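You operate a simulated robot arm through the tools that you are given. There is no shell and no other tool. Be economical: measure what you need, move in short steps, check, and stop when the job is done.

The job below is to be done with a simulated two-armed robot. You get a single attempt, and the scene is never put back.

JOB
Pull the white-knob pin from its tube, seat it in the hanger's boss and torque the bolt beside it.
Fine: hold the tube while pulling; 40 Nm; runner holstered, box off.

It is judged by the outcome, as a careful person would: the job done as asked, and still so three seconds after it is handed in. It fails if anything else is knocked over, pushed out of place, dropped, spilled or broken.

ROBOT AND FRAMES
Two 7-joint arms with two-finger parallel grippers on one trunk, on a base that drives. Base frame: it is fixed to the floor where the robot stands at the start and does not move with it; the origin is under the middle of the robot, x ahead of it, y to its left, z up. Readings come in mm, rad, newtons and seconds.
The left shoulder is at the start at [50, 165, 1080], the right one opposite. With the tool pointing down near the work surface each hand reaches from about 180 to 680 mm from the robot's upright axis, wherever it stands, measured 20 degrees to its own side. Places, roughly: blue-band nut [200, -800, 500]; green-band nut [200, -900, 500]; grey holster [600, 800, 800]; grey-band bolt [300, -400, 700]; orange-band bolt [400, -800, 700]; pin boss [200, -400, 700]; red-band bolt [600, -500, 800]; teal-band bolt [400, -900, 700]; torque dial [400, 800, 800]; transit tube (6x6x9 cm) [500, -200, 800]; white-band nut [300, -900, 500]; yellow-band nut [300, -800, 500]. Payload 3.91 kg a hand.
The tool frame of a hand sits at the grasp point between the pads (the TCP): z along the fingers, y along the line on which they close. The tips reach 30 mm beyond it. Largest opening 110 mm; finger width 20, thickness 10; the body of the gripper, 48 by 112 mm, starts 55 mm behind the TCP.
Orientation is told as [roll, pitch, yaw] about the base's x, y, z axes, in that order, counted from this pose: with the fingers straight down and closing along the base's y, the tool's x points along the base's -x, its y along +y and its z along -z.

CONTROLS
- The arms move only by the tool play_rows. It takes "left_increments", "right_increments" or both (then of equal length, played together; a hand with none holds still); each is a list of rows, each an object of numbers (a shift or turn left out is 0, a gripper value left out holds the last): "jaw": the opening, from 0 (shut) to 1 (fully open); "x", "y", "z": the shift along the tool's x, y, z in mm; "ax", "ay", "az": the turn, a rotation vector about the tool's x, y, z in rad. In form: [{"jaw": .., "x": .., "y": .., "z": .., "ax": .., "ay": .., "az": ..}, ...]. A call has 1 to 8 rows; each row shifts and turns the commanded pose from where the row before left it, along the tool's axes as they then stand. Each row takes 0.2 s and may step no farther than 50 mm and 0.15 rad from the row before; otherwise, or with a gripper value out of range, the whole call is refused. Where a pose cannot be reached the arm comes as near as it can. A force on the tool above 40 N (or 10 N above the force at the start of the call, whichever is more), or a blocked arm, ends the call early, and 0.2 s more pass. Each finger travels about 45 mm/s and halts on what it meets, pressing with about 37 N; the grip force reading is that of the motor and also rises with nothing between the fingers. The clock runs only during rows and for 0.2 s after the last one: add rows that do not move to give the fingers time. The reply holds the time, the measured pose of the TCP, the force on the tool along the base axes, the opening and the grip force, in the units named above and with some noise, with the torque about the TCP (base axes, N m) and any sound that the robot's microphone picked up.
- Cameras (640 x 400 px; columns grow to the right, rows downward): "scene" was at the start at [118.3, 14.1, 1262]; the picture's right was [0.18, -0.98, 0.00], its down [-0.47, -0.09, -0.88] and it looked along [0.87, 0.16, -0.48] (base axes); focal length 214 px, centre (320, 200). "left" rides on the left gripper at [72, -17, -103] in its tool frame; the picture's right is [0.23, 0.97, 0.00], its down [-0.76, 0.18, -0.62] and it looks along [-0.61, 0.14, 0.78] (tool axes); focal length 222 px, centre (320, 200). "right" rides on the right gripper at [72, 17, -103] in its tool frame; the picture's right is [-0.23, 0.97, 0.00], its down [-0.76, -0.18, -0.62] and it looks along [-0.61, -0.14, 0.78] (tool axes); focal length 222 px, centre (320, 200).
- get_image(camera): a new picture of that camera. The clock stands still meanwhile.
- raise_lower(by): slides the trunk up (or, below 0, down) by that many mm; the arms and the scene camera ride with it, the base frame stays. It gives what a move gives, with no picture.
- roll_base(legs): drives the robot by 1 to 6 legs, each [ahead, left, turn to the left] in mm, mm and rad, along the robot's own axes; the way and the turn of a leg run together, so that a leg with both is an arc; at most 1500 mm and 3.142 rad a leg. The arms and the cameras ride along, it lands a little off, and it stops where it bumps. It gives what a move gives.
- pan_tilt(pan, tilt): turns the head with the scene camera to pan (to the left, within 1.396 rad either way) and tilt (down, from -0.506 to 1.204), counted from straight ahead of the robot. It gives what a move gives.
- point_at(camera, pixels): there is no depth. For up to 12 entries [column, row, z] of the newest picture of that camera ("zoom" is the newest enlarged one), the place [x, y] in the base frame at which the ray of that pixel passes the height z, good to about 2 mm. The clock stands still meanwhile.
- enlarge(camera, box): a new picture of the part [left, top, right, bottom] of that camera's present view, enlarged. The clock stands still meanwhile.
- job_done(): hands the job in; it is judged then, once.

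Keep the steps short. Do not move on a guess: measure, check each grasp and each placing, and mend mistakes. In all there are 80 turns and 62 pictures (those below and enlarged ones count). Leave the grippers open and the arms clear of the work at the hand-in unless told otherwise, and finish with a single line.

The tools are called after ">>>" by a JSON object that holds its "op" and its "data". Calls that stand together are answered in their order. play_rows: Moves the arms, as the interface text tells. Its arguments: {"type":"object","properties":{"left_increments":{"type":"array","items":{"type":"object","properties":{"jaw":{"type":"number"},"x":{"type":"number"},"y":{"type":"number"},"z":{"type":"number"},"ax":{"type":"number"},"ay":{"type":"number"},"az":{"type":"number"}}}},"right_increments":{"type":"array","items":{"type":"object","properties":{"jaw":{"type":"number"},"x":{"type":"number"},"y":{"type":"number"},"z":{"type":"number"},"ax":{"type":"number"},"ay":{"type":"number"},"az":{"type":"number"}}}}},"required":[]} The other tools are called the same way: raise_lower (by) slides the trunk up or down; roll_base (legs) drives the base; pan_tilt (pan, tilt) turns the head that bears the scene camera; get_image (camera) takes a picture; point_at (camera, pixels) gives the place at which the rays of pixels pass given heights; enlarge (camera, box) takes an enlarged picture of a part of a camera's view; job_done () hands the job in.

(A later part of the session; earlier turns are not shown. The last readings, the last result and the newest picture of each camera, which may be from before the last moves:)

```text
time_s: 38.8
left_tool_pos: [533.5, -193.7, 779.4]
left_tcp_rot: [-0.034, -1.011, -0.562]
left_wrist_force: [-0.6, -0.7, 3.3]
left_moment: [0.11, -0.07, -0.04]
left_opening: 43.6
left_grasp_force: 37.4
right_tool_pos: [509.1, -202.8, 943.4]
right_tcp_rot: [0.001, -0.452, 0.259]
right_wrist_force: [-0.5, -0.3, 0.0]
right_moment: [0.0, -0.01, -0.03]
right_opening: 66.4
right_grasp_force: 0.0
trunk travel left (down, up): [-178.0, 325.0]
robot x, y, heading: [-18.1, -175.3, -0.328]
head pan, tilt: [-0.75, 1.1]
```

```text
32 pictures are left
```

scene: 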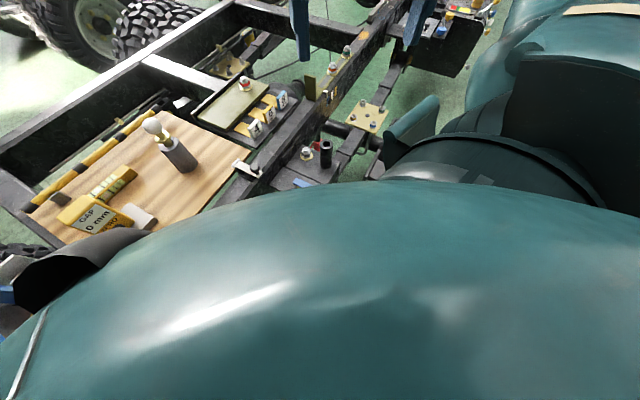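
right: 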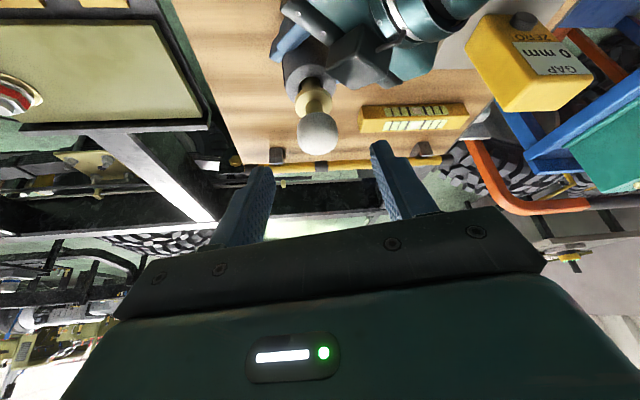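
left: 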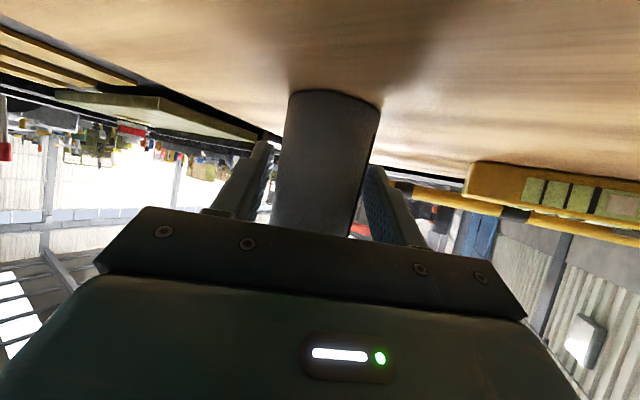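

The knob sits at (318, 133), centred between the tips. I'll check its place before advancing.

>>> {"op": "point_at", "data": {"camera": "right", "pixels": [[318, 133, 873], [299, 133, 873], [338, 131, 873]]}}

>>> {"op": "play_rows", "data": {"right_increments": [{"z": 20}, {"z": 20}, {"z": 20}, {"z": 8}, {}]}}

>>> {"op": "get_image", "data": {"camera": "right"}}

```text
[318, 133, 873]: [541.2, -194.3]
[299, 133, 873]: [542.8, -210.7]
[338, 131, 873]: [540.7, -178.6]
```

```text
time_s: 40.0
left_tool_pos: [534.6, -193.3, 778.8]
left_tcp_rot: [-0.034, -1.014, -0.563]
left_wrist_force: [-1.8, -0.4, 3.1]
left_moment: [0.02, -0.07, -0.02]
left_opening: 43.4
left_grasp_force: 37.4
right_tool_pos: [536.5, -196.1, 881.8]
right_tcp_rot: [-0.002, -0.451, 0.258]
right_wrist_force: [-0.8, 0.1, 1.3]
right_moment: [0.0, 0.03, 0.01]
right_opening: 65.8
right_grasp_force: 0.0
trunk travel left (down, up): [-178.0, 325.0]
robot x, y, heading: [-11.3, -176.8, -0.325]
head pan, tilt: [-0.75, 1.1]
```

```text
31 pictures are left
```

right: 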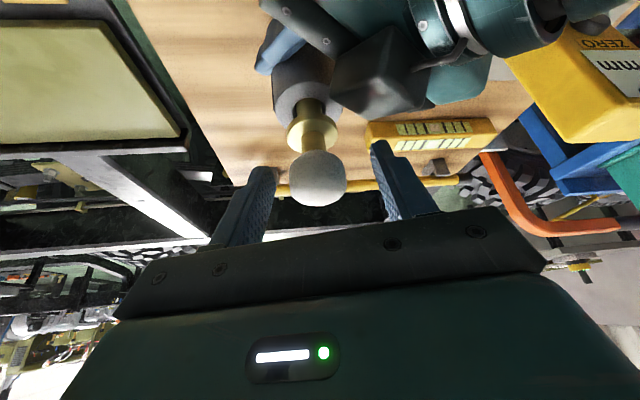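

The knob is between the pads. I'll close on it.

>>> {"op": "play_rows", "data": {"right_increments": [{"jaw": 0.4}, {"jaw": 0.3}, {"jaw": 0.2}, {"jaw": 0.15}, {}]}}

>>> {"op": "enlarge", "data": {"camera": "right", "box": [220, 60, 420, 240]}}

```text
time_s: 41.2
left_tool_pos: [535.0, -194.4, 779.8]
left_tcp_rot: [-0.033, -1.014, -0.562]
left_wrist_force: [-1.7, 0.7, 3.9]
left_moment: [0.07, -0.03, 0.0]
left_opening: 43.6
left_grasp_force: 37.3
right_tool_pos: [537.5, -194.7, 882.9]
right_tcp_rot: [-0.001, -0.45, 0.258]
right_wrist_force: [0.8, -1.5, -1.3]
right_moment: [-0.22, -0.08, 0.03]
right_opening: 32.7
right_grasp_force: 37.1
trunk travel left (down, up): [-178.0, 325.0]
robot x, y, heading: [-17.7, -174.5, -0.329]
head pan, tilt: [-0.75, 1.1]
```

```text
2.22 times, centred on (320, 150) of right
```

zoom: 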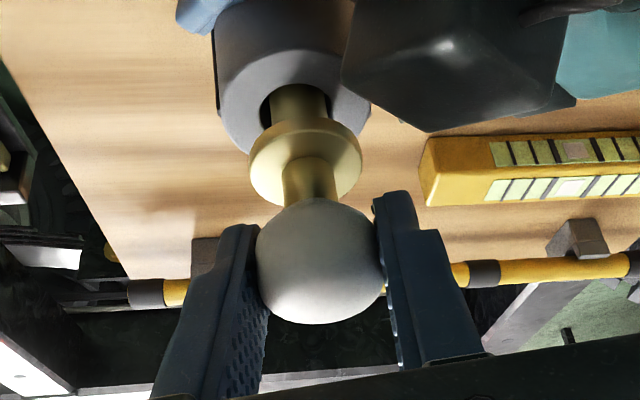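

Knob gripped at 32.7 mm with 37 N. I'll begin the straight upward pull gently.

>>> {"op": "play_rows", "data": {"right_increments": [{"x": -2.2, "z": -4.5}, {"x": -2.2, "z": -4.5}, {"x": -4.4, "z": -9}, {"x": -4.4, "z": -9}, {}]}}

```text
time_s: 42.4
left_tool_pos: [534.9, -195.0, 778.9]
left_tcp_rot: [-0.032, -1.013, -0.562]
left_wrist_force: [2.0, 0.7, 4.1]
left_moment: [0.07, -0.17, -0.02]
left_opening: 43.6
left_grasp_force: 37.0
right_tool_pos: [538.0, -198.2, 913.3]
right_tcp_rot: [-0.001, -0.45, 0.258]
right_wrist_force: [-1.2, -0.2, -2.3]
right_moment: [-0.02, 0.05, -0.01]
right_opening: 32.5
right_grasp_force: 36.8
trunk travel left (down, up): [-178.0, 325.0]
robot x, y, heading: [-10.8, -174.4, -0.327]
head pan, tilt: [-0.75, 1.1]
```

It rises freely with little force. I'll continue up 75 mm more.

>>> {"op": "play_rows", "data": {"right_increments": [{"x": -6.5, "z": -13.5}, {"x": -6.5, "z": -13.5}, {"x": -6.5, "z": -13.5}, {"x": -6.5, "z": -13.5}, {"x": -6.5, "z": -13.5}, {}]}}

>>> {"op": "get_image", "data": {"camera": "right"}}

```text
time_s: 43.8
left_tool_pos: [535.6, -195.4, 778.8]
left_tcp_rot: [-0.033, -1.013, -0.561]
left_wrist_force: [0.3, 0.7, 3.9]
left_moment: [0.14, -0.21, 0.01]
left_opening: 43.6
left_grasp_force: 37.5
right_tool_pos: [538.2, -198.3, 986.0]
right_tcp_rot: [0.0, -0.45, 0.258]
right_wrist_force: [0.2, -0.1, -2.4]
right_moment: [-0.01, -0.02, -0.01]
right_opening: 32.6
right_grasp_force: 36.8
trunk travel left (down, up): [-178.0, 325.0]
robot x, y, heading: [-16.1, -173.2, -0.33]
head pan, tilt: [-0.75, 1.1]
```

```text
29 pictures are left
```

right: 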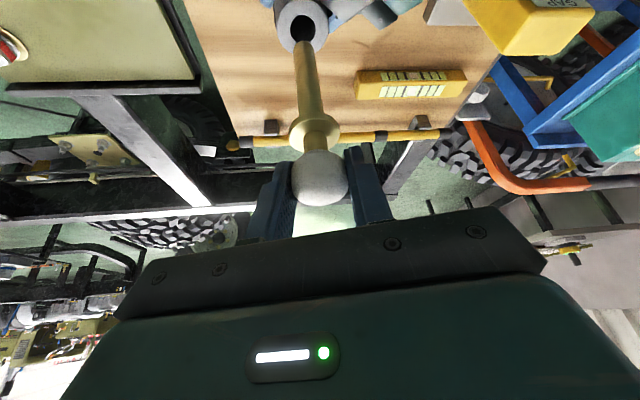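

The pin's tip looks just out of the mouth. I'll raise it 45 mm more and check.

>>> {"op": "play_rows", "data": {"right_increments": [{"x": -6.5, "z": -13.5}, {"x": -6.5, "z": -13.5}, {"x": -6.5, "z": -13.5}, {}]}}

>>> {"op": "enlarge", "data": {"camera": "right", "box": [240, 0, 400, 220]}}

```text
time_s: 44.8
left_tool_pos: [534.2, -194.3, 779.2]
left_tcp_rot: [-0.034, -1.01, -0.562]
left_wrist_force: [0.8, 0.8, 5.1]
left_moment: [0.16, -0.16, 0.02]
left_opening: 43.7
left_grasp_force: 37.0
right_tool_pos: [536.9, -195.9, 1031.2]
right_tcp_rot: [0.0, -0.451, 0.259]
right_wrist_force: [0.3, -0.1, -1.6]
right_moment: [0.01, -0.01, 0.0]
right_opening: 32.5
right_grasp_force: 36.8
trunk travel left (down, up): [-178.0, 325.0]
robot x, y, heading: [-14.2, -175.9, -0.334]
head pan, tilt: [-0.75, 1.1]
```

```text
1.82 times, centred on (320, 110) of right
```

zoom: 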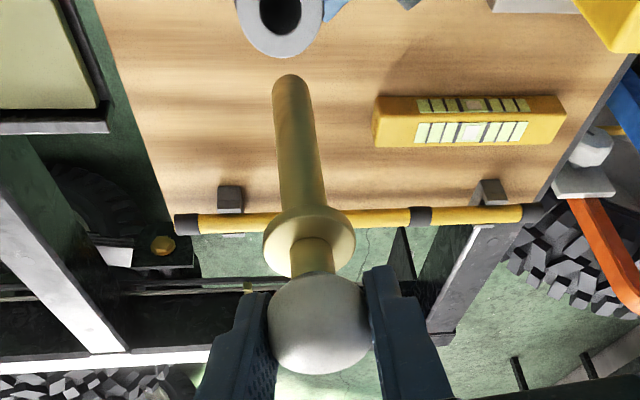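

The pin is free. I'll find the height of its tip and check that it still hangs vertically.

>>> {"op": "point_at", "data": {"camera": "zoom", "pixels": [[291, 82, 860], [291, 82, 880], [291, 82, 900], [291, 82, 920], [309, 240, 980], [309, 240, 990], [309, 240, 1000], [318, 325, 1022], [278, 15, 815]]}}

```text
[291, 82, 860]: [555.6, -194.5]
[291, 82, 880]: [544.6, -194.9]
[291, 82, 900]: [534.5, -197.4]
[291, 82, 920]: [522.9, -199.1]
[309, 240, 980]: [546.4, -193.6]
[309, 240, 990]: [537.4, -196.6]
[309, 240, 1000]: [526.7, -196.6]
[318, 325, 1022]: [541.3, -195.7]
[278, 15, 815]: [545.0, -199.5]
```

The pin is vertical: tip z ≈ 886, flange ≈ 986, knob ≈ 1022, so the shank is about 100 mm. Now I'll release the tube and back the left hand straight out.

>>> {"op": "play_rows", "data": {"left_increments": [{"jaw": 0.6}, {"jaw": 1}, {}, {}, {"z": -25}, {"z": -30}, {"z": -30}, {}]}}

>>> {"op": "raise_lower", "data": {"by": 122}}

>>> {"op": "get_image", "data": {"camera": "left"}}

```text
time_s: 46.6
left_tool_pos: [475.6, -154.2, 822.8]
left_tcp_rot: [-0.034, -1.012, -0.561]
left_wrist_force: [0.1, 0.5, -0.1]
left_moment: [-0.02, -0.03, -0.01]
left_opening: 110.0
left_grasp_force: 0.1
right_tool_pos: [538.4, -196.0, 1030.5]
right_tcp_rot: [0.0, -0.45, 0.258]
right_wrist_force: [0.4, -0.3, -2.6]
right_moment: [0.02, -0.01, 0.01]
right_opening: 32.8
right_grasp_force: 36.9
trunk travel left (down, up): [-178.0, 325.0]
robot x, y, heading: [-17.7, -177.5, -0.328]
head pan, tilt: [-0.75, 1.1]
```

```text
time_s: 48.1
left_tool_pos: [475.5, -155.6, 942.1]
left_tcp_rot: [-0.033, -1.012, -0.56]
left_wrist_force: [0.0, -0.2, -0.4]
left_moment: [0.0, -0.01, 0.02]
left_opening: 109.9
left_grasp_force: 0.1
right_tool_pos: [538.8, -197.1, 1153.0]
right_tcp_rot: [0.0, -0.45, 0.26]
right_wrist_force: [-1.1, 0.6, -3.3]
right_moment: [0.02, 0.03, 0.01]
right_opening: 32.3
right_grasp_force: 36.9
trunk travel left (down, up): [-300.0, 203.0]
robot x, y, heading: [-18.4, -174.4, -0.324]
head pan, tilt: [-0.75, 1.1]
```

```text
27 pictures are left
```

left: 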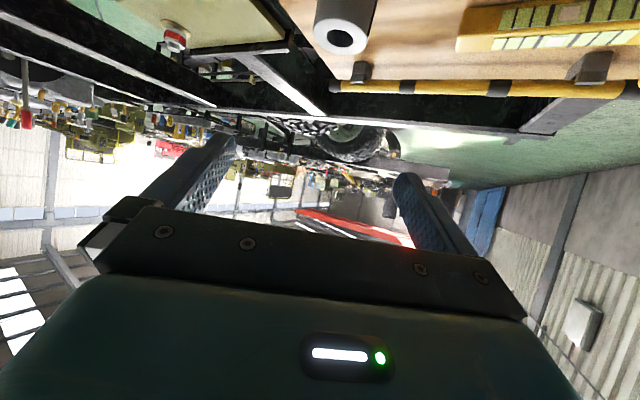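

The tube stands undisturbed. I'll back the base 80 mm for elbow room, then bring the pin over towards the boss at a safe height while the left hand lifts away.

>>> {"op": "roll_base", "data": {"legs": [[-80, 0, 0]]}}

>>> {"op": "play_rows", "data": {"right_increments": [{"x": 36, "y": -24.9, "z": -9.1}, {"x": 36, "y": -24.9, "z": -9.1}, {"x": 36, "y": -24.9, "z": -9.1}, {"x": 36, "y": -24.9, "z": -9.1}, {"x": 36, "y": -24.9, "z": -9.1}, {"x": 36, "y": -24.9, "z": -9.1}, {"x": 36, "y": -24.9, "z": -9.1}, {"x": 36, "y": -24.9, "z": -9.1}], "left_increments": [{"x": -17.5, "y": 25.5, "z": -29}, {"x": -17.5, "y": 25.5, "z": -29}, {"x": -17.5, "y": 25.5, "z": -29}, {"x": -17.5, "y": 25.5, "z": -29}, {"x": -17.5, "y": 25.5, "z": -29}, {}, {}, {}]}}

>>> {"op": "get_image", "data": {"camera": "right"}}

```text
time_s: 49.2
left_tool_pos: [400.9, -128.3, 944.9]
left_tcp_rot: [-0.033, -1.015, -0.562]
left_wrist_force: [-1.0, -0.1, 0.6]
left_moment: [0.01, 0.01, 0.03]
left_opening: 109.9
left_grasp_force: 0.1
right_tool_pos: [461.8, -170.9, 1152.8]
right_tcp_rot: [0.0, -0.45, 0.258]
right_wrist_force: [0.0, 0.2, -1.9]
right_moment: [0.01, -0.01, -0.01]
right_opening: 32.9
right_grasp_force: 37.5
trunk travel left (down, up): [-300.0, 203.0]
robot x, y, heading: [-92.3, -148.6, -0.324]
head pan, tilt: [-0.75, 1.1]
```

```text
time_s: 51.0
left_tool_pos: [409.8, 19.3, 1093.6]
left_tcp_rot: [-0.031, -1.014, -0.564]
left_wrist_force: [-1.1, -0.4, 0.1]
left_moment: [0.02, -0.03, 0.04]
left_opening: 109.9
left_grasp_force: 0.0
right_tool_pos: [234.6, -435.7, 1092.8]
right_tcp_rot: [0.001, -0.45, 0.256]
right_wrist_force: [-1.0, -0.8, -2.6]
right_moment: [-0.03, -0.01, -0.03]
right_opening: 32.7
right_grasp_force: 36.7
trunk travel left (down, up): [-300.0, 203.0]
robot x, y, heading: [-90.2, -151.9, -0.327]
head pan, tilt: [-0.75, 1.1]
```

```text
26 pictures are left
```

right: 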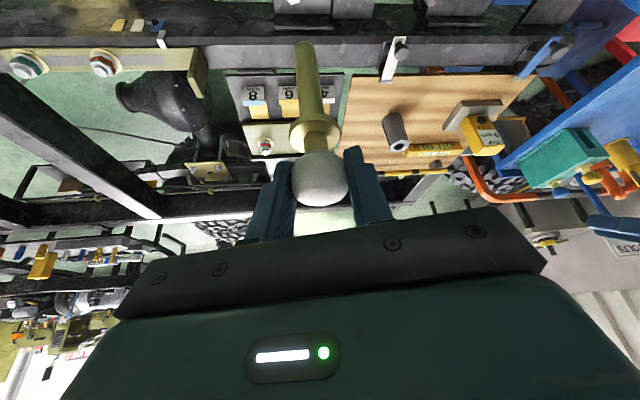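

The boss is below the right camera's view because the hand is tilted. I'll look with the head instead.

>>> {"op": "pan_tilt", "data": {"pan": -0.45, "tilt": 0.95}}

>>> {"op": "get_image", "data": {"camera": "scene"}}

```text
time_s: 51.8
left_tool_pos: [410.4, 20.3, 1093.0]
left_tcp_rot: [-0.033, -1.011, -0.563]
left_wrist_force: [0.8, 0.5, 0.4]
left_moment: [-0.03, -0.01, -0.01]
left_opening: 110.1
left_grasp_force: 0.0
right_tool_pos: [233.8, -434.9, 1091.7]
right_tcp_rot: [0.002, -0.45, 0.255]
right_wrist_force: [-0.4, 0.1, -1.7]
right_moment: [-0.02, -0.02, 0.01]
right_opening: 32.3
right_grasp_force: 36.8
trunk travel left (down, up): [-300.0, 203.0]
robot x, y, heading: [-90.5, -151.7, -0.335]
head pan, tilt: [-0.45, 0.949]
```

```text
25 pictures are left
```

scene: 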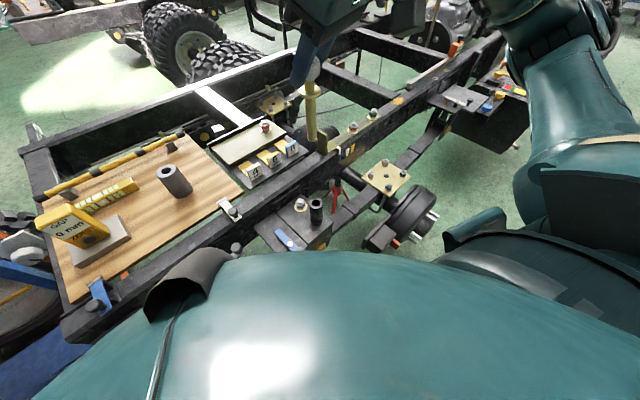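

Now I can see the boss at (317, 205) and the bolt at (300, 203). I'll enlarge it and measure.

>>> {"op": "enlarge", "data": {"camera": "scene", "box": [240, 150, 400, 250]}}

>>> {"op": "point_at", "data": {"camera": "scene", "pixels": [[317, 203, 740], [317, 203, 760], [317, 203, 720], [300, 203, 720], [165, 170, 815], [184, 192, 732]]}}

```text
4.00 times, centred on (320, 200) of scene
```

zoom: 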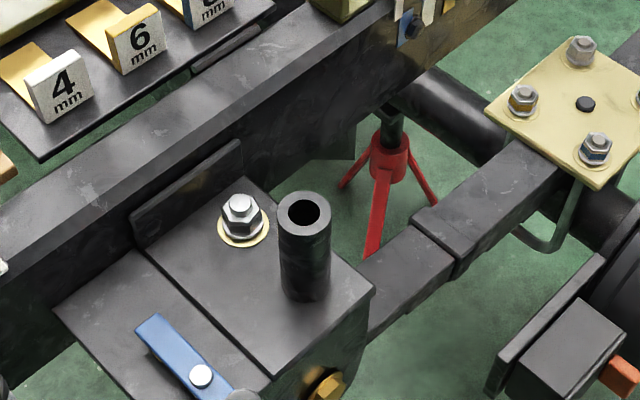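

```text
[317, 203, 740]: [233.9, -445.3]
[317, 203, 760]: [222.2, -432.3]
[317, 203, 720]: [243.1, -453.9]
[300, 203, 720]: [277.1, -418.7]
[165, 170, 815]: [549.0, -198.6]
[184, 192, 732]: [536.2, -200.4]
```

The boss mouth is at about (231.5, -439, 744). I'll lower the pin to leave its tip about 30 mm above the mouth, then compare tip and hole in the picture.

>>> {"op": "play_rows", "data": {"right_increments": [{"x": 20.1, "y": -0.6, "z": 38}, {"x": 20.1, "y": -0.6, "z": 38}, {"x": 20.1, "y": -0.6, "z": 38}, {"x": 20.1, "y": -0.6, "z": 38}, {}]}}

>>> {"op": "enlarge", "data": {"camera": "scene", "box": [256, 130, 384, 230]}}

```text
time_s: 53.0
left_tool_pos: [411.1, 19.2, 1092.3]
left_tcp_rot: [-0.033, -1.012, -0.561]
left_wrist_force: [0.1, -0.6, 0.2]
left_moment: [0.0, 0.0, 0.02]
left_opening: 110.0
left_grasp_force: 0.0
right_tool_pos: [229.7, -442.1, 919.2]
right_tcp_rot: [0.001, -0.452, 0.26]
right_wrist_force: [0.8, 0.4, -2.8]
right_moment: [0.0, -0.02, -0.02]
right_opening: 32.7
right_grasp_force: 37.2
trunk travel left (down, up): [-300.0, 203.0]
robot x, y, heading: [-91.6, -148.4, -0.332]
head pan, tilt: [-0.45, 0.949]
```

```text
4.00 times, centred on (320, 180) of scene
```

zoom: 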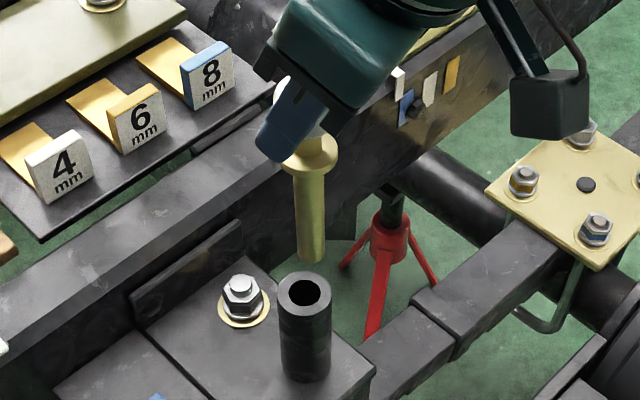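

The pin hangs parallel to the boss. I'll measure tip and hole in this same picture.

>>> {"op": "point_at", "data": {"camera": "zoom", "pixels": [[311, 254, 770], [311, 254, 774], [305, 291, 740], [305, 291, 744], [305, 291, 748], [308, 155, 876], [240, 285, 710], [243, 303, 700], [306, 375, 690], [306, 375, 700]]}}

```text
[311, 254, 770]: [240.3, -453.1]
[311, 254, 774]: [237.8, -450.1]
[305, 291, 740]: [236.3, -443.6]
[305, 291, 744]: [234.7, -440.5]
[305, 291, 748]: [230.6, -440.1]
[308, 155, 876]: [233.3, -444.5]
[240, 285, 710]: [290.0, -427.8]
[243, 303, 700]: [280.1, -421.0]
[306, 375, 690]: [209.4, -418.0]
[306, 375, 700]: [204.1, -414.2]
```

In the picture the pin's axis extrapolates about 5 mm to the right of the hole. I'll shift it left by that and lower 28 mm, then look again.

>>> {"op": "play_rows", "data": {"right_increments": [{"x": 4.8, "y": 2.6, "z": 19.9}, {"x": 3.5, "z": 7.2}, {}]}}

>>> {"op": "enlarge", "data": {"camera": "scene", "box": [284, 150, 348, 230]}}

```text
time_s: 53.8
left_tool_pos: [410.5, 19.8, 1092.2]
left_tcp_rot: [-0.033, -1.012, -0.561]
left_wrist_force: [-0.1, 1.0, 0.7]
left_moment: [0.02, 0.03, 0.02]
left_opening: 109.8
left_grasp_force: 0.1
right_tool_pos: [232.2, -438.8, 891.7]
right_tcp_rot: [-0.002, -0.45, 0.259]
right_wrist_force: [-0.3, -0.3, -1.7]
right_moment: [0.0, 0.0, -0.02]
right_opening: 32.5
right_grasp_force: 36.9
trunk travel left (down, up): [-300.0, 203.0]
robot x, y, heading: [-94.8, -151.7, -0.325]
head pan, tilt: [-0.45, 0.949]
```

```text
5.00 times, centred on (316, 190) of scene
```

zoom: 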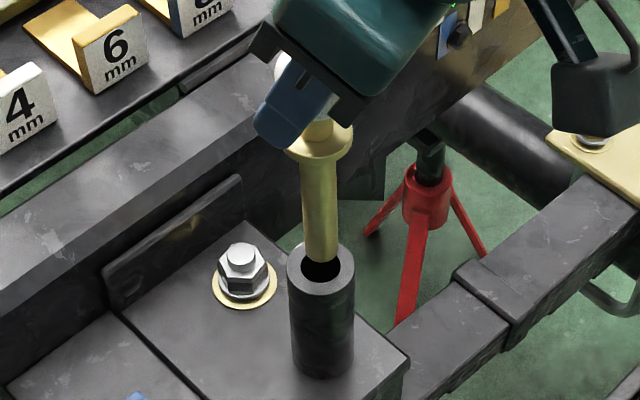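

The tip is laterally centred over the hole now. I'll lower in small steps and watch the force.

>>> {"op": "play_rows", "data": {"right_increments": [{"x": 1.74, "z": 3.6}, {"x": 1.74, "z": 3.6}, {}]}}

>>> {"op": "play_rows", "data": {"right_increments": [{"x": 1.74, "z": 3.6}, {}]}}

```text
time_s: 54.6
left_tool_pos: [410.8, 20.7, 1092.7]
left_tcp_rot: [-0.032, -1.012, -0.562]
left_wrist_force: [0.8, 0.1, 1.1]
left_moment: [-0.01, 0.05, 0.02]
left_opening: 110.1
left_grasp_force: 0.0
right_tool_pos: [230.2, -437.9, 884.5]
right_tcp_rot: [-0.002, -0.45, 0.257]
right_wrist_force: [-0.8, 0.9, -1.5]
right_moment: [0.0, 0.03, 0.0]
right_opening: 32.5
right_grasp_force: 36.8
trunk travel left (down, up): [-300.0, 203.0]
robot x, y, heading: [-87.2, -148.5, -0.331]
head pan, tilt: [-0.45, 0.949]
```

```text
time_s: 55.2
left_tool_pos: [410.4, 19.7, 1091.9]
left_tcp_rot: [-0.032, -1.015, -0.563]
left_wrist_force: [0.0, -0.3, 0.4]
left_moment: [0.0, -0.01, 0.02]
left_opening: 109.8
left_grasp_force: 0.0
right_tool_pos: [229.5, -436.9, 880.9]
right_tcp_rot: [-0.001, -0.45, 0.26]
right_wrist_force: [0.3, 0.0, -2.5]
right_moment: [0.0, 0.04, -0.03]
right_opening: 32.5
right_grasp_force: 37.0
trunk travel left (down, up): [-300.0, 203.0]
robot x, y, heading: [-89.5, -147.8, -0.327]
head pan, tilt: [-0.45, 0.949]
```

No contact yet. I'll take two more small steps, then look.

>>> {"op": "play_rows", "data": {"right_increments": [{"x": 1.74, "z": 3.6}, {"x": 1.74, "z": 3.6}, {}]}}

>>> {"op": "enlarge", "data": {"camera": "scene", "box": [284, 150, 348, 230]}}

```text
time_s: 56.0
left_tool_pos: [411.1, 19.8, 1093.1]
left_tcp_rot: [-0.034, -1.014, -0.563]
left_wrist_force: [0.1, 0.1, 0.2]
left_moment: [0.02, 0.01, 0.0]
left_opening: 109.9
left_grasp_force: 0.1
right_tool_pos: [230.5, -438.1, 872.4]
right_tcp_rot: [0.0, -0.45, 0.261]
right_wrist_force: [0.2, 0.2, -2.6]
right_moment: [-0.02, -0.01, 0.01]
right_opening: 32.2
right_grasp_force: 37.1
trunk travel left (down, up): [-300.0, 203.0]
robot x, y, heading: [-87.1, -149.4, -0.328]
head pan, tilt: [-0.45, 0.949]
```

```text
5.00 times, centred on (316, 190) of scene
```

zoom: 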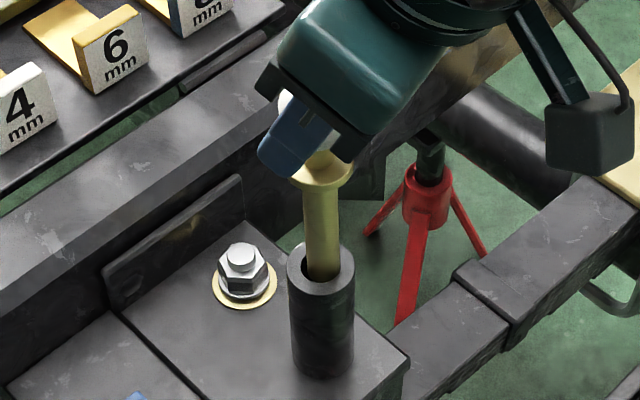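

The pin is inside the mouth with no force. I'll continue down steadily.

>>> {"op": "play_rows", "data": {"right_increments": [{"x": 2.6, "z": 5.4}, {"x": 2.6, "z": 5.4}, {"x": 2.6, "z": 5.4}, {"x": 2.6, "z": 5.4}, {}]}}

>>> {"op": "play_rows", "data": {"right_increments": [{"x": 2.6, "z": 5.4}, {"x": 2.6, "z": 5.4}, {"x": 2.6, "z": 5.4}, {"x": 2.6, "z": 5.4}, {}]}}

>>> {"op": "enlarge", "data": {"camera": "scene", "box": [284, 150, 348, 230]}}

```text
time_s: 57.2
left_tool_pos: [411.8, 18.9, 1092.0]
left_tcp_rot: [-0.034, -1.013, -0.561]
left_wrist_force: [0.0, 0.0, 0.0]
left_moment: [0.06, 0.02, -0.01]
left_opening: 110.0
left_grasp_force: 0.0
right_tool_pos: [229.9, -438.4, 849.4]
right_tcp_rot: [0.0, -0.45, 0.259]
right_wrist_force: [1.4, 3.3, -1.5]
right_moment: [0.33, -0.1, -0.01]
right_opening: 32.5
right_grasp_force: 37.5
trunk travel left (down, up): [-300.0, 203.0]
robot x, y, heading: [-91.1, -150.1, -0.329]
head pan, tilt: [-0.45, 0.949]
```

```text
time_s: 58.4
left_tool_pos: [410.3, 19.1, 1092.6]
left_tcp_rot: [-0.034, -1.014, -0.562]
left_wrist_force: [-0.7, -0.1, -0.9]
left_moment: [0.01, 0.02, 0.02]
left_opening: 109.9
left_grasp_force: 0.1
right_tool_pos: [230.5, -437.8, 824.1]
right_tcp_rot: [0.0, -0.45, 0.258]
right_wrist_force: [0.4, 0.0, -1.4]
right_moment: [-0.02, 0.02, 0.01]
right_opening: 32.5
right_grasp_force: 37.0
trunk travel left (down, up): [-300.0, 203.0]
robot x, y, heading: [-94.5, -147.5, -0.334]
head pan, tilt: [-0.45, 0.949]
```

```text
5.00 times, centred on (316, 190) of scene
```

zoom: 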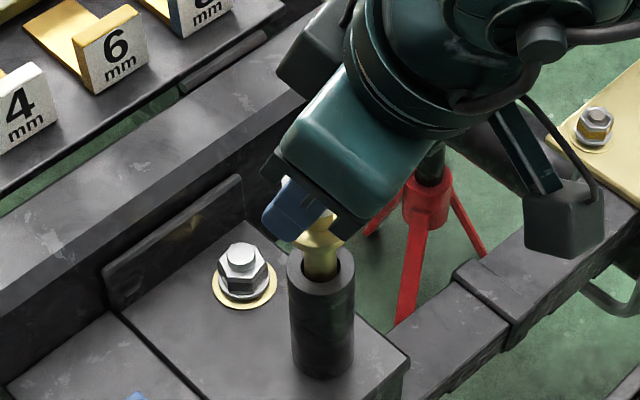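

Going in well, with the flange about 25–30 mm above the boss. Continuing until it seats.

>>> {"op": "play_rows", "data": {"right_increments": [{"x": 2.6, "z": 5.4}, {"x": 2.6, "z": 5.4}, {"x": 2.6, "z": 5.4}, {}]}}

>>> {"op": "play_rows", "data": {"right_increments": [{"x": 1.3, "z": 2.7}, {"x": 1.3, "z": 2.7}, {"x": 1.3, "z": 2.7}, {"x": 1.3, "z": 2.7}, {"x": 1.3, "z": 2.7}, {"x": 1.3, "z": 2.7}, {}]}}

>>> {"op": "enlarge", "data": {"camera": "scene", "box": [284, 150, 348, 230]}}

```text
time_s: 59.4
left_tool_pos: [410.7, 19.6, 1092.7]
left_tcp_rot: [-0.033, -1.014, -0.561]
left_wrist_force: [-0.7, 0.1, -0.5]
left_moment: [-0.01, 0.05, -0.02]
left_opening: 110.1
left_grasp_force: 0.1
right_tool_pos: [229.8, -437.8, 807.3]
right_tcp_rot: [0.0, -0.452, 0.257]
right_wrist_force: [-0.1, 0.0, -2.3]
right_moment: [0.01, -0.01, 0.0]
right_opening: 32.2
right_grasp_force: 36.7
trunk travel left (down, up): [-300.0, 203.0]
robot x, y, heading: [-88.6, -151.4, -0.326]
head pan, tilt: [-0.45, 0.949]
```

```text
time_s: 61.0
left_tool_pos: [409.3, 18.9, 1092.5]
left_tcp_rot: [-0.034, -1.014, -0.563]
left_wrist_force: [0.7, -0.2, -0.5]
left_moment: [-0.02, -0.02, 0.01]
left_opening: 110.0
left_grasp_force: 0.0
right_tool_pos: [229.4, -437.9, 790.5]
right_tcp_rot: [-0.001, -0.457, 0.257]
right_wrist_force: [-2.2, -1.2, 17.2]
right_moment: [0.03, -0.18, 0.0]
right_opening: 32.5
right_grasp_force: 37.4
trunk travel left (down, up): [-300.0, 203.0]
robot x, y, heading: [-90.0, -150.6, -0.327]
head pan, tilt: [-0.45, 0.949]
```

```text
5.00 times, centred on (316, 190) of scene
```

zoom: 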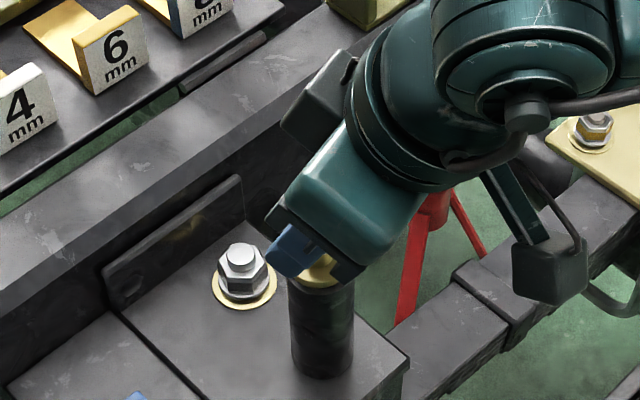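

It's seated: the flange is on the boss and the upward force is 17 N. I'll open and back out along the fingers.

>>> {"op": "play_rows", "data": {"right_increments": [{"jaw": 0.45}, {"jaw": 0.6}, {}, {"z": -30}, {"z": -45}, {"z": -45}, {"z": -45}, {}]}}

>>> {"op": "enlarge", "data": {"camera": "scene", "box": [284, 150, 348, 230]}}

```text
time_s: 62.8
left_tool_pos: [411.9, 19.8, 1093.3]
left_tcp_rot: [-0.034, -1.014, -0.562]
left_wrist_force: [0.3, 1.4, 0.4]
left_moment: [0.01, 0.0, -0.03]
left_opening: 109.9
left_grasp_force: 0.1
right_tool_pos: [165.1, -460.1, 942.2]
right_tcp_rot: [0.0, -0.447, 0.259]
right_wrist_force: [-0.3, 0.6, -0.7]
right_moment: [-0.02, 0.02, -0.01]
right_opening: 66.1
right_grasp_force: 0.1
right hand out of reach, approached as far as the arm can: row 7
trunk travel left (down, up): [-300.0, 203.0]
robot x, y, heading: [-89.7, -146.3, -0.331]
head pan, tilt: [-0.45, 0.949]
```

```text
5.00 times, centred on (316, 190) of scene
```

zoom: 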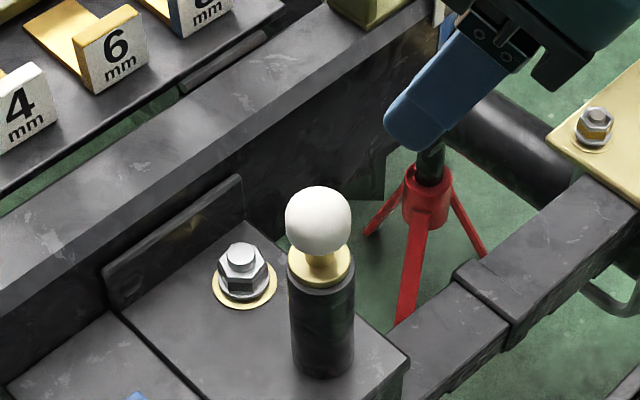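

The pin is in with its flange flush. While the view is clear, I'll measure the bolt and the plate height.

>>> {"op": "point_at", "data": {"camera": "zoom", "pixels": [[322, 362, 640], [322, 362, 660], [322, 362, 680], [241, 256, 690], [241, 256, 700], [241, 256, 710], [244, 288, 660], [244, 288, 670], [244, 288, 680], [319, 220, 782]]}}

```text
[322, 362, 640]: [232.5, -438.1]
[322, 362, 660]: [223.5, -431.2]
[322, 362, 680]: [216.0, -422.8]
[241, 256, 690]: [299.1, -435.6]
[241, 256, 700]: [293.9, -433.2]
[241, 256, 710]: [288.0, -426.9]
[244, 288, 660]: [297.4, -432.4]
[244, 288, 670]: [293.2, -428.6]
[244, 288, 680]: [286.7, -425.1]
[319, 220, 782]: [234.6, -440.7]
```

Plate height is about 645 and the bolt is roughly at (302, -433). Next comes the runner and dial. First I'll straighten and raise both hands for driving.

>>> {"op": "play_rows", "data": {"right_increments": [{"x": -21.7, "z": -45}, {"x": -21.7, "z": -45}, {"x": -21.7, "z": -45}, {"ay": 0.15}, {"ay": 0.15}, {"ay": 0.15}, {"z": -45, "jaw": 1}, {"z": -45}], "left_increments": [{"ay": 0.145}, {"ay": 0.145}, {"ay": 0.145}, {"ay": 0.145}, {"ay": 0.145}, {"ay": 0.145}, {"ay": 0.14, "z": -30}, {"z": -45}]}}

>>> {"op": "roll_base", "data": {"legs": [[-60, 0, 0], [0, 0, 0.33], [0, 600, 0]]}}

>>> {"op": "pan_tilt", "data": {"pan": 0.35, "tilt": 0.6}}

>>> {"op": "get_image", "data": {"camera": "scene"}}

```text
time_s: 64.6
left_tool_pos: [404.7, 26.5, 1170.5]
left_tcp_rot: [-0.018, -0.003, -0.59]
left_wrist_force: [0.1, -0.5, -0.8]
left_moment: [-0.02, -0.01, 0.0]
left_opening: 110.2
left_grasp_force: 0.0
right_tool_pos: [163.8, -459.7, 1181.7]
right_tcp_rot: [0.001, 0.001, 0.256]
right_wrist_force: [-0.1, 0.6, 0.5]
right_moment: [0.0, -0.05, 0.0]
right_opening: 110.2
right_grasp_force: 0.1
trunk travel left (down, up): [-300.0, 203.0]
robot x, y, heading: [-91.7, -148.9, -0.328]
head pan, tilt: [-0.45, 0.949]
```

```text
time_s: 69.6
left_tool_pos: [266.7, 804.1, 1168.3]
left_tcp_rot: [-0.019, -0.004, -0.268]
left_wrist_force: [0.0, -0.5, -0.6]
left_moment: [-0.04, 0.0, 0.02]
left_opening: 109.7
left_grasp_force: 0.1
right_tool_pos: [193.0, 266.8, 1182.1]
right_tcp_rot: [0.0, -0.001, 0.579]
right_wrist_force: [-0.8, -0.4, 0.6]
right_moment: [-0.05, 0.01, -0.04]
right_opening: 109.9
right_grasp_force: 0.0
trunk travel left (down, up): [-300.0, 203.0]
robot x, y, heading: [-146.8, 480.7, -0.007]
head pan, tilt: [-0.45, 0.949]
```

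```text
time_s: 70.8
left_tool_pos: [265.6, 803.7, 1170.9]
left_tcp_rot: [-0.018, -0.003, -0.269]
left_wrist_force: [-0.9, -0.7, 0.5]
left_moment: [0.03, -0.05, 0.01]
left_opening: 110.1
left_grasp_force: 0.0
right_tool_pos: [193.5, 266.4, 1181.4]
right_tcp_rot: [0.001, 0.0, 0.578]
right_wrist_force: [0.1, -0.4, 0.7]
right_moment: [0.0, 0.02, 0.01]
right_opening: 110.1
right_grasp_force: 0.0
trunk travel left (down, up): [-300.0, 203.0]
robot x, y, heading: [-144.4, 482.0, -0.005]
head pan, tilt: [0.351, 0.6]
```

```text
17 pictures are left
```

scene: 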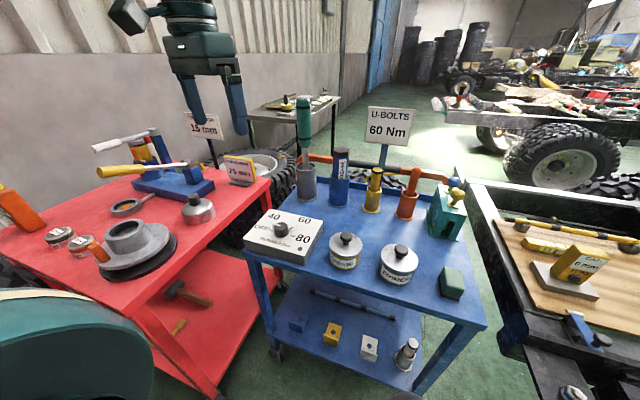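

Trolley in view: dial at (281, 229), runner at (303, 120). I'll enlarge both at once and measure.

>>> {"op": "enlarge", "data": {"camera": "scene", "box": [230, 80, 350, 270]}}

>>> {"op": "point_at", "data": {"camera": "scene", "pixels": [[281, 229, 810], [281, 229, 830], [307, 172, 820], [307, 172, 850], [303, 100, 950], [303, 100, 1000], [303, 100, 1050], [305, 150, 900], [275, 258, 732], [308, 205, 732], [390, 125, 1000]]}}

```text
2.11 times, centred on (290, 175) of scene
```

zoom: 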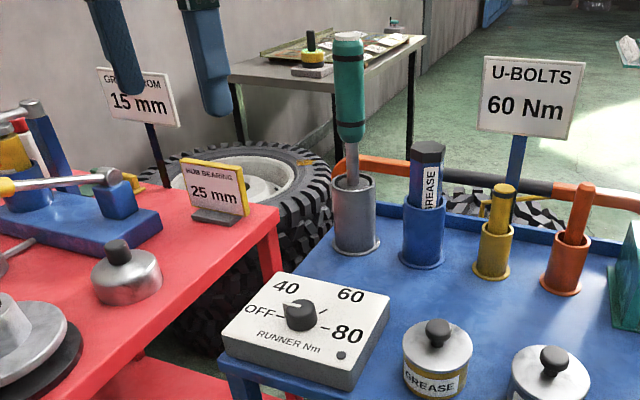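

```text
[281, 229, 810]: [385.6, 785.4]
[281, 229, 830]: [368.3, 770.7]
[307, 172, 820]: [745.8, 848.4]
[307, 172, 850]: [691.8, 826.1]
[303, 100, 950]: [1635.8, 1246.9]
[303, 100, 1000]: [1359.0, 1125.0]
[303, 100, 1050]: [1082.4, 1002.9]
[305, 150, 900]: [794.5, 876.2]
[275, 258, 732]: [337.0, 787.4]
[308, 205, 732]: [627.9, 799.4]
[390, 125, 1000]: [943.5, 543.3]
```

Readings: dial knob ≈ (388, 788, ~810), holster ≈ (645, 808). The runner handle spans about z 966–1129. I'll drive up to the trolley, no closer in x than at the start, and bring the left hand over the dial.

>>> {"op": "roll_base", "data": {"legs": [[130, 110, 0]]}}

>>> {"op": "play_rows", "data": {"left_increments": [{"x": -4.3, "y": -20.6, "z": 38}, {"x": -4.3, "y": -20.6, "z": 38}, {"x": -4.3, "y": -20.6, "z": 38}, {"x": -4.3, "y": -20.6, "z": 38}, {"x": -4.3, "y": -20.6, "z": 38}, {"x": -4.3, "y": -20.6, "z": 38}, {}]}}

>>> {"op": "get_image", "data": {"camera": "left"}}

```text
time_s: 72.2
left_tool_pos: [399.0, 918.6, 1168.7]
left_tcp_rot: [-0.02, -0.005, -0.266]
left_wrist_force: [0.1, -0.4, -0.1]
left_moment: [0.0, 0.04, -0.01]
left_opening: 110.1
left_grasp_force: 0.0
right_tool_pos: [325.5, 380.4, 1181.9]
right_tcp_rot: [0.001, -0.001, 0.583]
right_wrist_force: [-0.1, 0.2, -1.1]
right_moment: [-0.03, 0.03, -0.01]
right_opening: 109.9
right_grasp_force: 0.0
trunk travel left (down, up): [-300.0, 203.0]
robot x, y, heading: [-11.5, 590.3, -0.004]
head pan, tilt: [0.351, 0.6]
```

```text
time_s: 73.8
left_tool_pos: [389.7, 785.7, 941.7]
left_tcp_rot: [-0.017, -0.005, -0.266]
left_wrist_force: [0.6, 0.0, -0.9]
left_moment: [0.0, -0.01, -0.01]
left_opening: 110.1
left_grasp_force: 0.1
right_tool_pos: [326.3, 380.6, 1181.1]
right_tcp_rot: [0.001, -0.001, 0.581]
right_wrist_force: [0.6, 0.5, 0.9]
right_moment: [0.02, -0.01, 0.01]
right_opening: 109.9
right_grasp_force: 0.1
trunk travel left (down, up): [-300.0, 203.0]
robot x, y, heading: [-14.4, 592.0, -0.006]
head pan, tilt: [0.351, 0.6]
```

```text
15 pictures are left
```

left: 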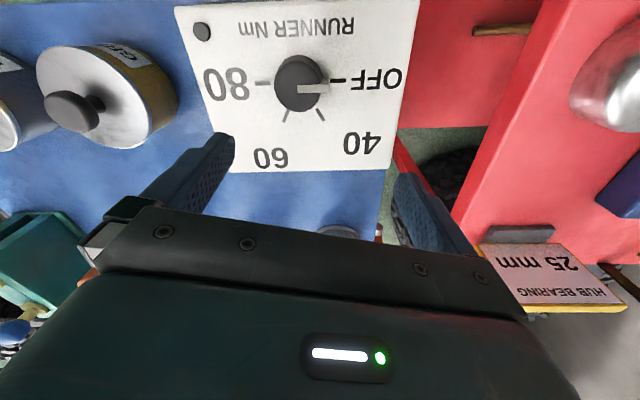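

The knob pointer is at OFF (pointing right). 40 is 60° clockwise seen from above. I'll measure the knob and box top.

>>> {"op": "point_at", "data": {"camera": "left", "pixels": [[298, 82, 800], [298, 82, 815], [298, 82, 830], [273, 84, 815], [323, 84, 815], [320, 115, 790], [336, 81, 790], [264, 81, 790], [287, 115, 790]]}}

```text
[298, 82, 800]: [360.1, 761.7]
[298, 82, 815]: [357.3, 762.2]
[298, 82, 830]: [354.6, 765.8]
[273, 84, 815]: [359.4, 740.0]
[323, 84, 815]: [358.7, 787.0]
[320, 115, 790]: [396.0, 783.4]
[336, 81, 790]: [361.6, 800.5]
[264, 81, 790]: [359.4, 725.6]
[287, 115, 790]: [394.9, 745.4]
```

The knob axis is at about (356, 764), with its top at z ≈ 840. I'll lower the fingers around the knob, tips just above the box, and close.

>>> {"op": "play_rows", "data": {"left_increments": [{"x": 13.4, "y": -14.9, "jaw": 0.75}, {"x": 13.4, "y": -14.9}, {"z": 40}, {"z": 30}, {"z": 15}, {}]}}

>>> {"op": "enlarge", "data": {"camera": "left", "box": [160, 40, 480, 240]}}

```text
time_s: 75.2
left_tool_pos: [354.7, 761.5, 861.4]
left_tcp_rot: [-0.019, -0.004, -0.265]
left_wrist_force: [-0.2, 0.0, 0.6]
left_moment: [-0.02, -0.04, 0.01]
left_opening: 82.4
left_grasp_force: 0.1
right_tool_pos: [325.9, 380.6, 1182.1]
right_tcp_rot: [-0.002, -0.002, 0.582]
right_wrist_force: [0.1, -0.2, 0.2]
right_moment: [0.0, -0.02, 0.01]
right_opening: 110.0
right_grasp_force: 0.1
trunk travel left (down, up): [-300.0, 203.0]
robot x, y, heading: [-15.7, 589.5, 0.001]
head pan, tilt: [0.351, 0.6]
```

```text
2.00 times, centred on (320, 140) of left
```

zoom: 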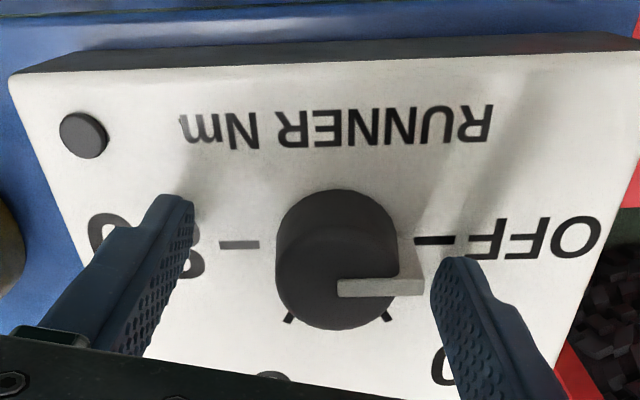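

The knob is about 5 mm to the right and 6 mm ahead of the finger centre. I'll correct, lower 6 mm, and close.

>>> {"op": "play_rows", "data": {"left_increments": [{"x": -6, "y": 5}, {"z": 6}, {"jaw": 0.5}, {"jaw": 0.4}, {"jaw": 0.3}, {"jaw": 0.3}, {"jaw": 0.3}]}}

```text
time_s: 76.2
left_tool_pos: [363.2, 771.8, 854.7]
left_tcp_rot: [-0.001, -0.007, -0.261]
left_wrist_force: [-0.3, 10.9, 16.7]
left_moment: [1.03, 0.03, -0.05]
left_opening: 55.2
left_grasp_force: 11.4
right_tool_pos: [325.4, 382.1, 1182.6]
right_tcp_rot: [0.0, -0.004, 0.584]
right_wrist_force: [-0.2, -0.2, 0.1]
right_moment: [0.03, 0.01, 0.02]
right_opening: 110.1
right_grasp_force: 0.0
trunk travel left (down, up): [-300.0, 203.0]
robot x, y, heading: [-17.0, 592.4, -0.005]
head pan, tilt: [0.351, 0.6]
stopped in row 4 (left hand): the force on the tool passed its limit (the readings are from after the stop); the commanded pose is now the measured one
```

A finger touched early (+y side, with some upward force). I'll raise slightly and look.

>>> {"op": "play_rows", "data": {"left_increments": [{"jaw": 0.65, "z": -2}, {"z": -2}, {}]}}

>>> {"op": "enlarge", "data": {"camera": "left", "box": [160, 40, 480, 240]}}

```text
time_s: 77.0
left_tool_pos: [363.8, 770.1, 857.9]
left_tcp_rot: [-0.008, -0.005, -0.263]
left_wrist_force: [-0.4, 0.0, 0.4]
left_moment: [0.0, 0.02, -0.01]
left_opening: 71.4
left_grasp_force: 0.0
right_tool_pos: [327.0, 381.7, 1181.4]
right_tcp_rot: [0.001, -0.002, 0.584]
right_wrist_force: [-0.6, 0.7, -0.6]
right_moment: [0.04, 0.01, 0.0]
right_opening: 110.0
right_grasp_force: 0.0
trunk travel left (down, up): [-300.0, 203.0]
robot x, y, heading: [-16.6, 593.0, 0.003]
head pan, tilt: [0.351, 0.6]
```

```text
2.00 times, centred on (320, 140) of left
```

zoom: 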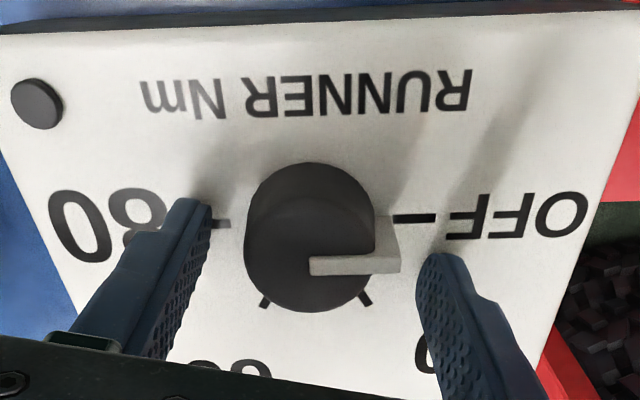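

The pointer bar sticks out on the side where a finger closed. I'll lift, turn the hand so the fingers close across the knob clear of the bar, re-centre, and lower again.

>>> {"op": "play_rows", "data": {"left_increments": [{"x": 5, "y": -3, "z": -30, "jaw": 0.75}, {"az": -0.146}, {"az": -0.146}, {"az": -0.146}, {"az": -0.146}, {"az": -0.146}, {"az": -0.146}, {"az": -0.146}]}}

>>> {"op": "play_rows", "data": {"left_increments": [{"az": -0.146}, {"az": -0.14}, {"z": 15}, {"z": 13}, {}]}}

>>> {"op": "enlarge", "data": {"camera": "left", "box": [160, 40, 480, 240]}}

```text
time_s: 78.8
left_tool_pos: [358.1, 767.4, 887.0]
left_tcp_rot: [-0.009, 0.004, 0.763]
left_wrist_force: [0.1, 0.0, 0.1]
left_moment: [0.01, 0.02, -0.01]
left_opening: 82.5
left_grasp_force: 0.0
right_tool_pos: [326.8, 379.8, 1181.9]
right_tcp_rot: [0.0, -0.001, 0.583]
right_wrist_force: [0.5, -0.6, 0.3]
right_moment: [0.0, 0.01, -0.02]
right_opening: 109.9
right_grasp_force: 0.0
trunk travel left (down, up): [-300.0, 203.0]
robot x, y, heading: [-13.1, 593.8, -0.003]
head pan, tilt: [0.351, 0.6]
```

```text
time_s: 80.0
left_tool_pos: [359.7, 769.2, 859.5]
left_tcp_rot: [-0.007, 0.005, 1.045]
left_wrist_force: [-0.5, -1.0, -0.3]
left_moment: [0.0, 0.0, 0.02]
left_opening: 82.2
left_grasp_force: 0.1
right_tool_pos: [327.5, 382.0, 1182.7]
right_tcp_rot: [0.0, -0.001, 0.584]
right_wrist_force: [-0.1, -0.7, 1.2]
right_moment: [0.03, 0.0, 0.03]
right_opening: 109.9
right_grasp_force: 0.0
trunk travel left (down, up): [-300.0, 203.0]
robot x, y, heading: [-12.2, 591.3, -0.005]
head pan, tilt: [0.351, 0.6]
```

```text
2.00 times, centred on (320, 140) of left
```

zoom: 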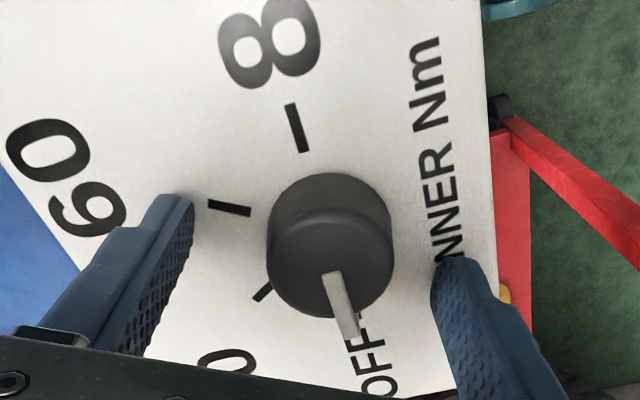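

The knob is centred between the pads and the bar is clear of them. I'll close, then turn 60° clockwise towards 40.

>>> {"op": "play_rows", "data": {"left_increments": [{"jaw": 0.5}, {"jaw": 0.4}, {"jaw": 0.3}, {"jaw": 0.3}, {"jaw": 0.3}]}}

>>> {"op": "play_rows", "data": {"left_increments": [{"az": 0.131}, {"az": 0.131}, {"az": 0.131}, {"az": 0.131}, {"az": 0.131}, {"az": 0.131}, {"az": 0.131}, {"az": 0.13}]}}

```text
time_s: 81.2
left_tool_pos: [358.3, 771.3, 859.9]
left_tcp_rot: [-0.004, 0.005, 1.046]
left_wrist_force: [-11.6, 7.2, 2.5]
left_moment: [0.49, 0.52, -0.07]
left_opening: 41.2
left_grasp_force: 45.2
right_tool_pos: [327.0, 381.8, 1182.7]
right_tcp_rot: [0.0, -0.001, 0.582]
right_wrist_force: [-0.2, 0.1, 0.1]
right_moment: [0.02, -0.02, 0.02]
right_opening: 110.0
right_grasp_force: 0.1
trunk travel left (down, up): [-300.0, 203.0]
robot x, y, heading: [-13.9, 593.5, -0.003]
head pan, tilt: [0.351, 0.6]
```

```text
time_s: 83.0
left_tool_pos: [361.4, 767.3, 860.4]
left_tcp_rot: [-0.011, -0.008, -0.005]
left_wrist_force: [10.9, -0.1, -4.6]
left_moment: [-0.19, 0.38, 0.01]
left_opening: 40.8
left_grasp_force: 44.7
right_tool_pos: [329.7, 380.3, 1180.1]
right_tcp_rot: [-0.002, 0.0, 0.582]
right_wrist_force: [-0.6, 0.7, -1.4]
right_moment: [0.02, 0.07, 0.0]
right_opening: 109.7
right_grasp_force: 0.1
trunk travel left (down, up): [-300.0, 203.0]
robot x, y, heading: [-14.0, 592.9, 0.0]
head pan, tilt: [0.351, 0.6]
```

The turn completed with the grip held. I'll release, lift, and check the pointer.

>>> {"op": "play_rows", "data": {"left_increments": [{"jaw": 0.6}, {"jaw": 0.8}, {}, {"z": -40}, {"z": -40}, {}]}}

>>> {"op": "get_image", "data": {"camera": "left"}}

```text
time_s: 84.4
left_tool_pos: [356.5, 769.9, 940.6]
left_tcp_rot: [-0.01, -0.004, -0.003]
left_wrist_force: [0.4, 0.5, 0.4]
left_moment: [0.04, 0.01, 0.01]
left_opening: 88.1
left_grasp_force: 0.0
right_tool_pos: [326.3, 381.2, 1180.7]
right_tcp_rot: [-0.001, -0.001, 0.583]
right_wrist_force: [-0.9, -0.4, -0.4]
right_moment: [0.01, -0.01, 0.05]
right_opening: 110.0
right_grasp_force: 0.0
trunk travel left (down, up): [-300.0, 203.0]
robot x, y, heading: [-14.5, 594.6, -0.003]
head pan, tilt: [0.351, 0.6]
```

```text
11 pictures are left
```

left: 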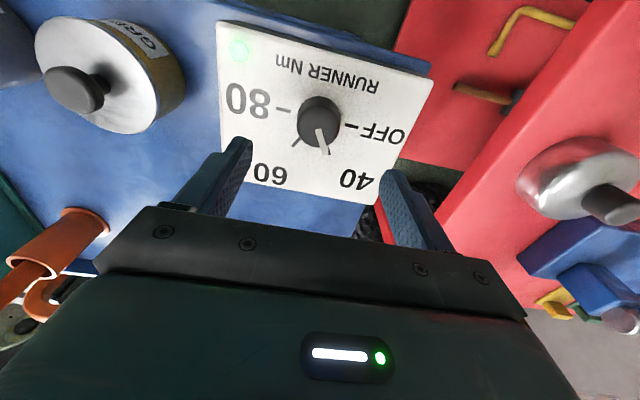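

The pointer is at 40 and the green lamp is lit. Now the runner: I'll raise the trunk for a steeper view of it and for lifting room.

>>> {"op": "raise_lower", "data": {"by": 203}}

>>> {"op": "pan_tilt", "data": {"pan": 0.33, "tilt": 0.75}}

>>> {"op": "enlarge", "data": {"camera": "scene", "box": [220, 80, 420, 260]}}

```text
time_s: 86.6
left_tool_pos: [359.1, 770.3, 1142.4]
left_tcp_rot: [-0.009, -0.004, -0.001]
left_wrist_force: [-0.2, -0.8, 0.5]
left_moment: [-0.02, 0.0, 0.01]
left_opening: 87.9
left_grasp_force: 0.1
right_tool_pos: [326.9, 381.2, 1385.9]
right_tcp_rot: [-0.001, -0.001, 0.583]
right_wrist_force: [0.3, -0.7, 0.4]
right_moment: [0.0, -0.03, 0.0]
right_opening: 109.9
right_grasp_force: 0.1
trunk travel left (down, up): [-503.0, 0.0]
robot x, y, heading: [-16.1, 595.0, -0.003]
head pan, tilt: [0.351, 0.6]
```

```text
time_s: 87.3
left_tool_pos: [357.3, 770.0, 1142.5]
left_tcp_rot: [-0.008, -0.004, -0.002]
left_wrist_force: [-0.6, 0.4, -0.9]
left_moment: [-0.04, -0.01, -0.01]
left_opening: 88.1
left_grasp_force: 0.1
right_tool_pos: [326.4, 381.6, 1384.7]
right_tcp_rot: [0.0, -0.001, 0.584]
right_wrist_force: [0.2, 0.2, 0.0]
right_moment: [-0.02, 0.02, 0.0]
right_opening: 109.9
right_grasp_force: 0.1
trunk travel left (down, up): [-503.0, 0.0]
robot x, y, heading: [-12.1, 592.5, -0.001]
head pan, tilt: [0.33, 0.75]
```

```text
2.22 times, centred on (320, 170) of scene
```

zoom: 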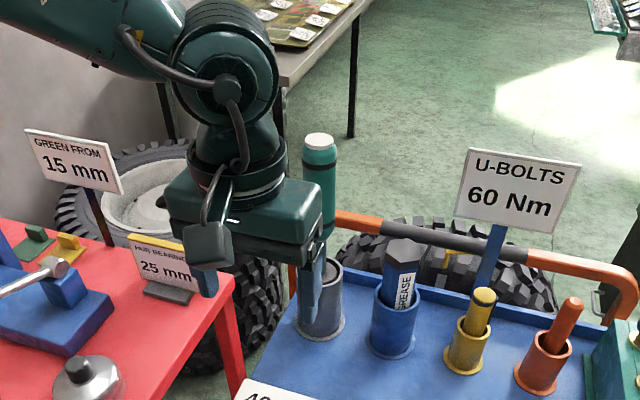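

The handle top is at zoom (319, 140) and the holster foot at about (320, 322). I'll measure these.

>>> {"op": "point_at", "data": {"camera": "zoom", "pixels": [[320, 322, 732], [320, 326, 732], [319, 140, 1020], [319, 140, 1050], [319, 140, 1080], [319, 140, 1110], [303, 145, 1060], [336, 145, 1060], [322, 268, 850], [387, 330, 732]]}}

```text
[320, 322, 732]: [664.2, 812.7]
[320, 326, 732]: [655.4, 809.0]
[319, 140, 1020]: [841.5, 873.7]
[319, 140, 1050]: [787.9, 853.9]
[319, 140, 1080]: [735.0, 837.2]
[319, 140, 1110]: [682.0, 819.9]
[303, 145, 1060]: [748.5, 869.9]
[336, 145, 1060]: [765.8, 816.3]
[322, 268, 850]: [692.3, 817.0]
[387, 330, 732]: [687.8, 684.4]
```

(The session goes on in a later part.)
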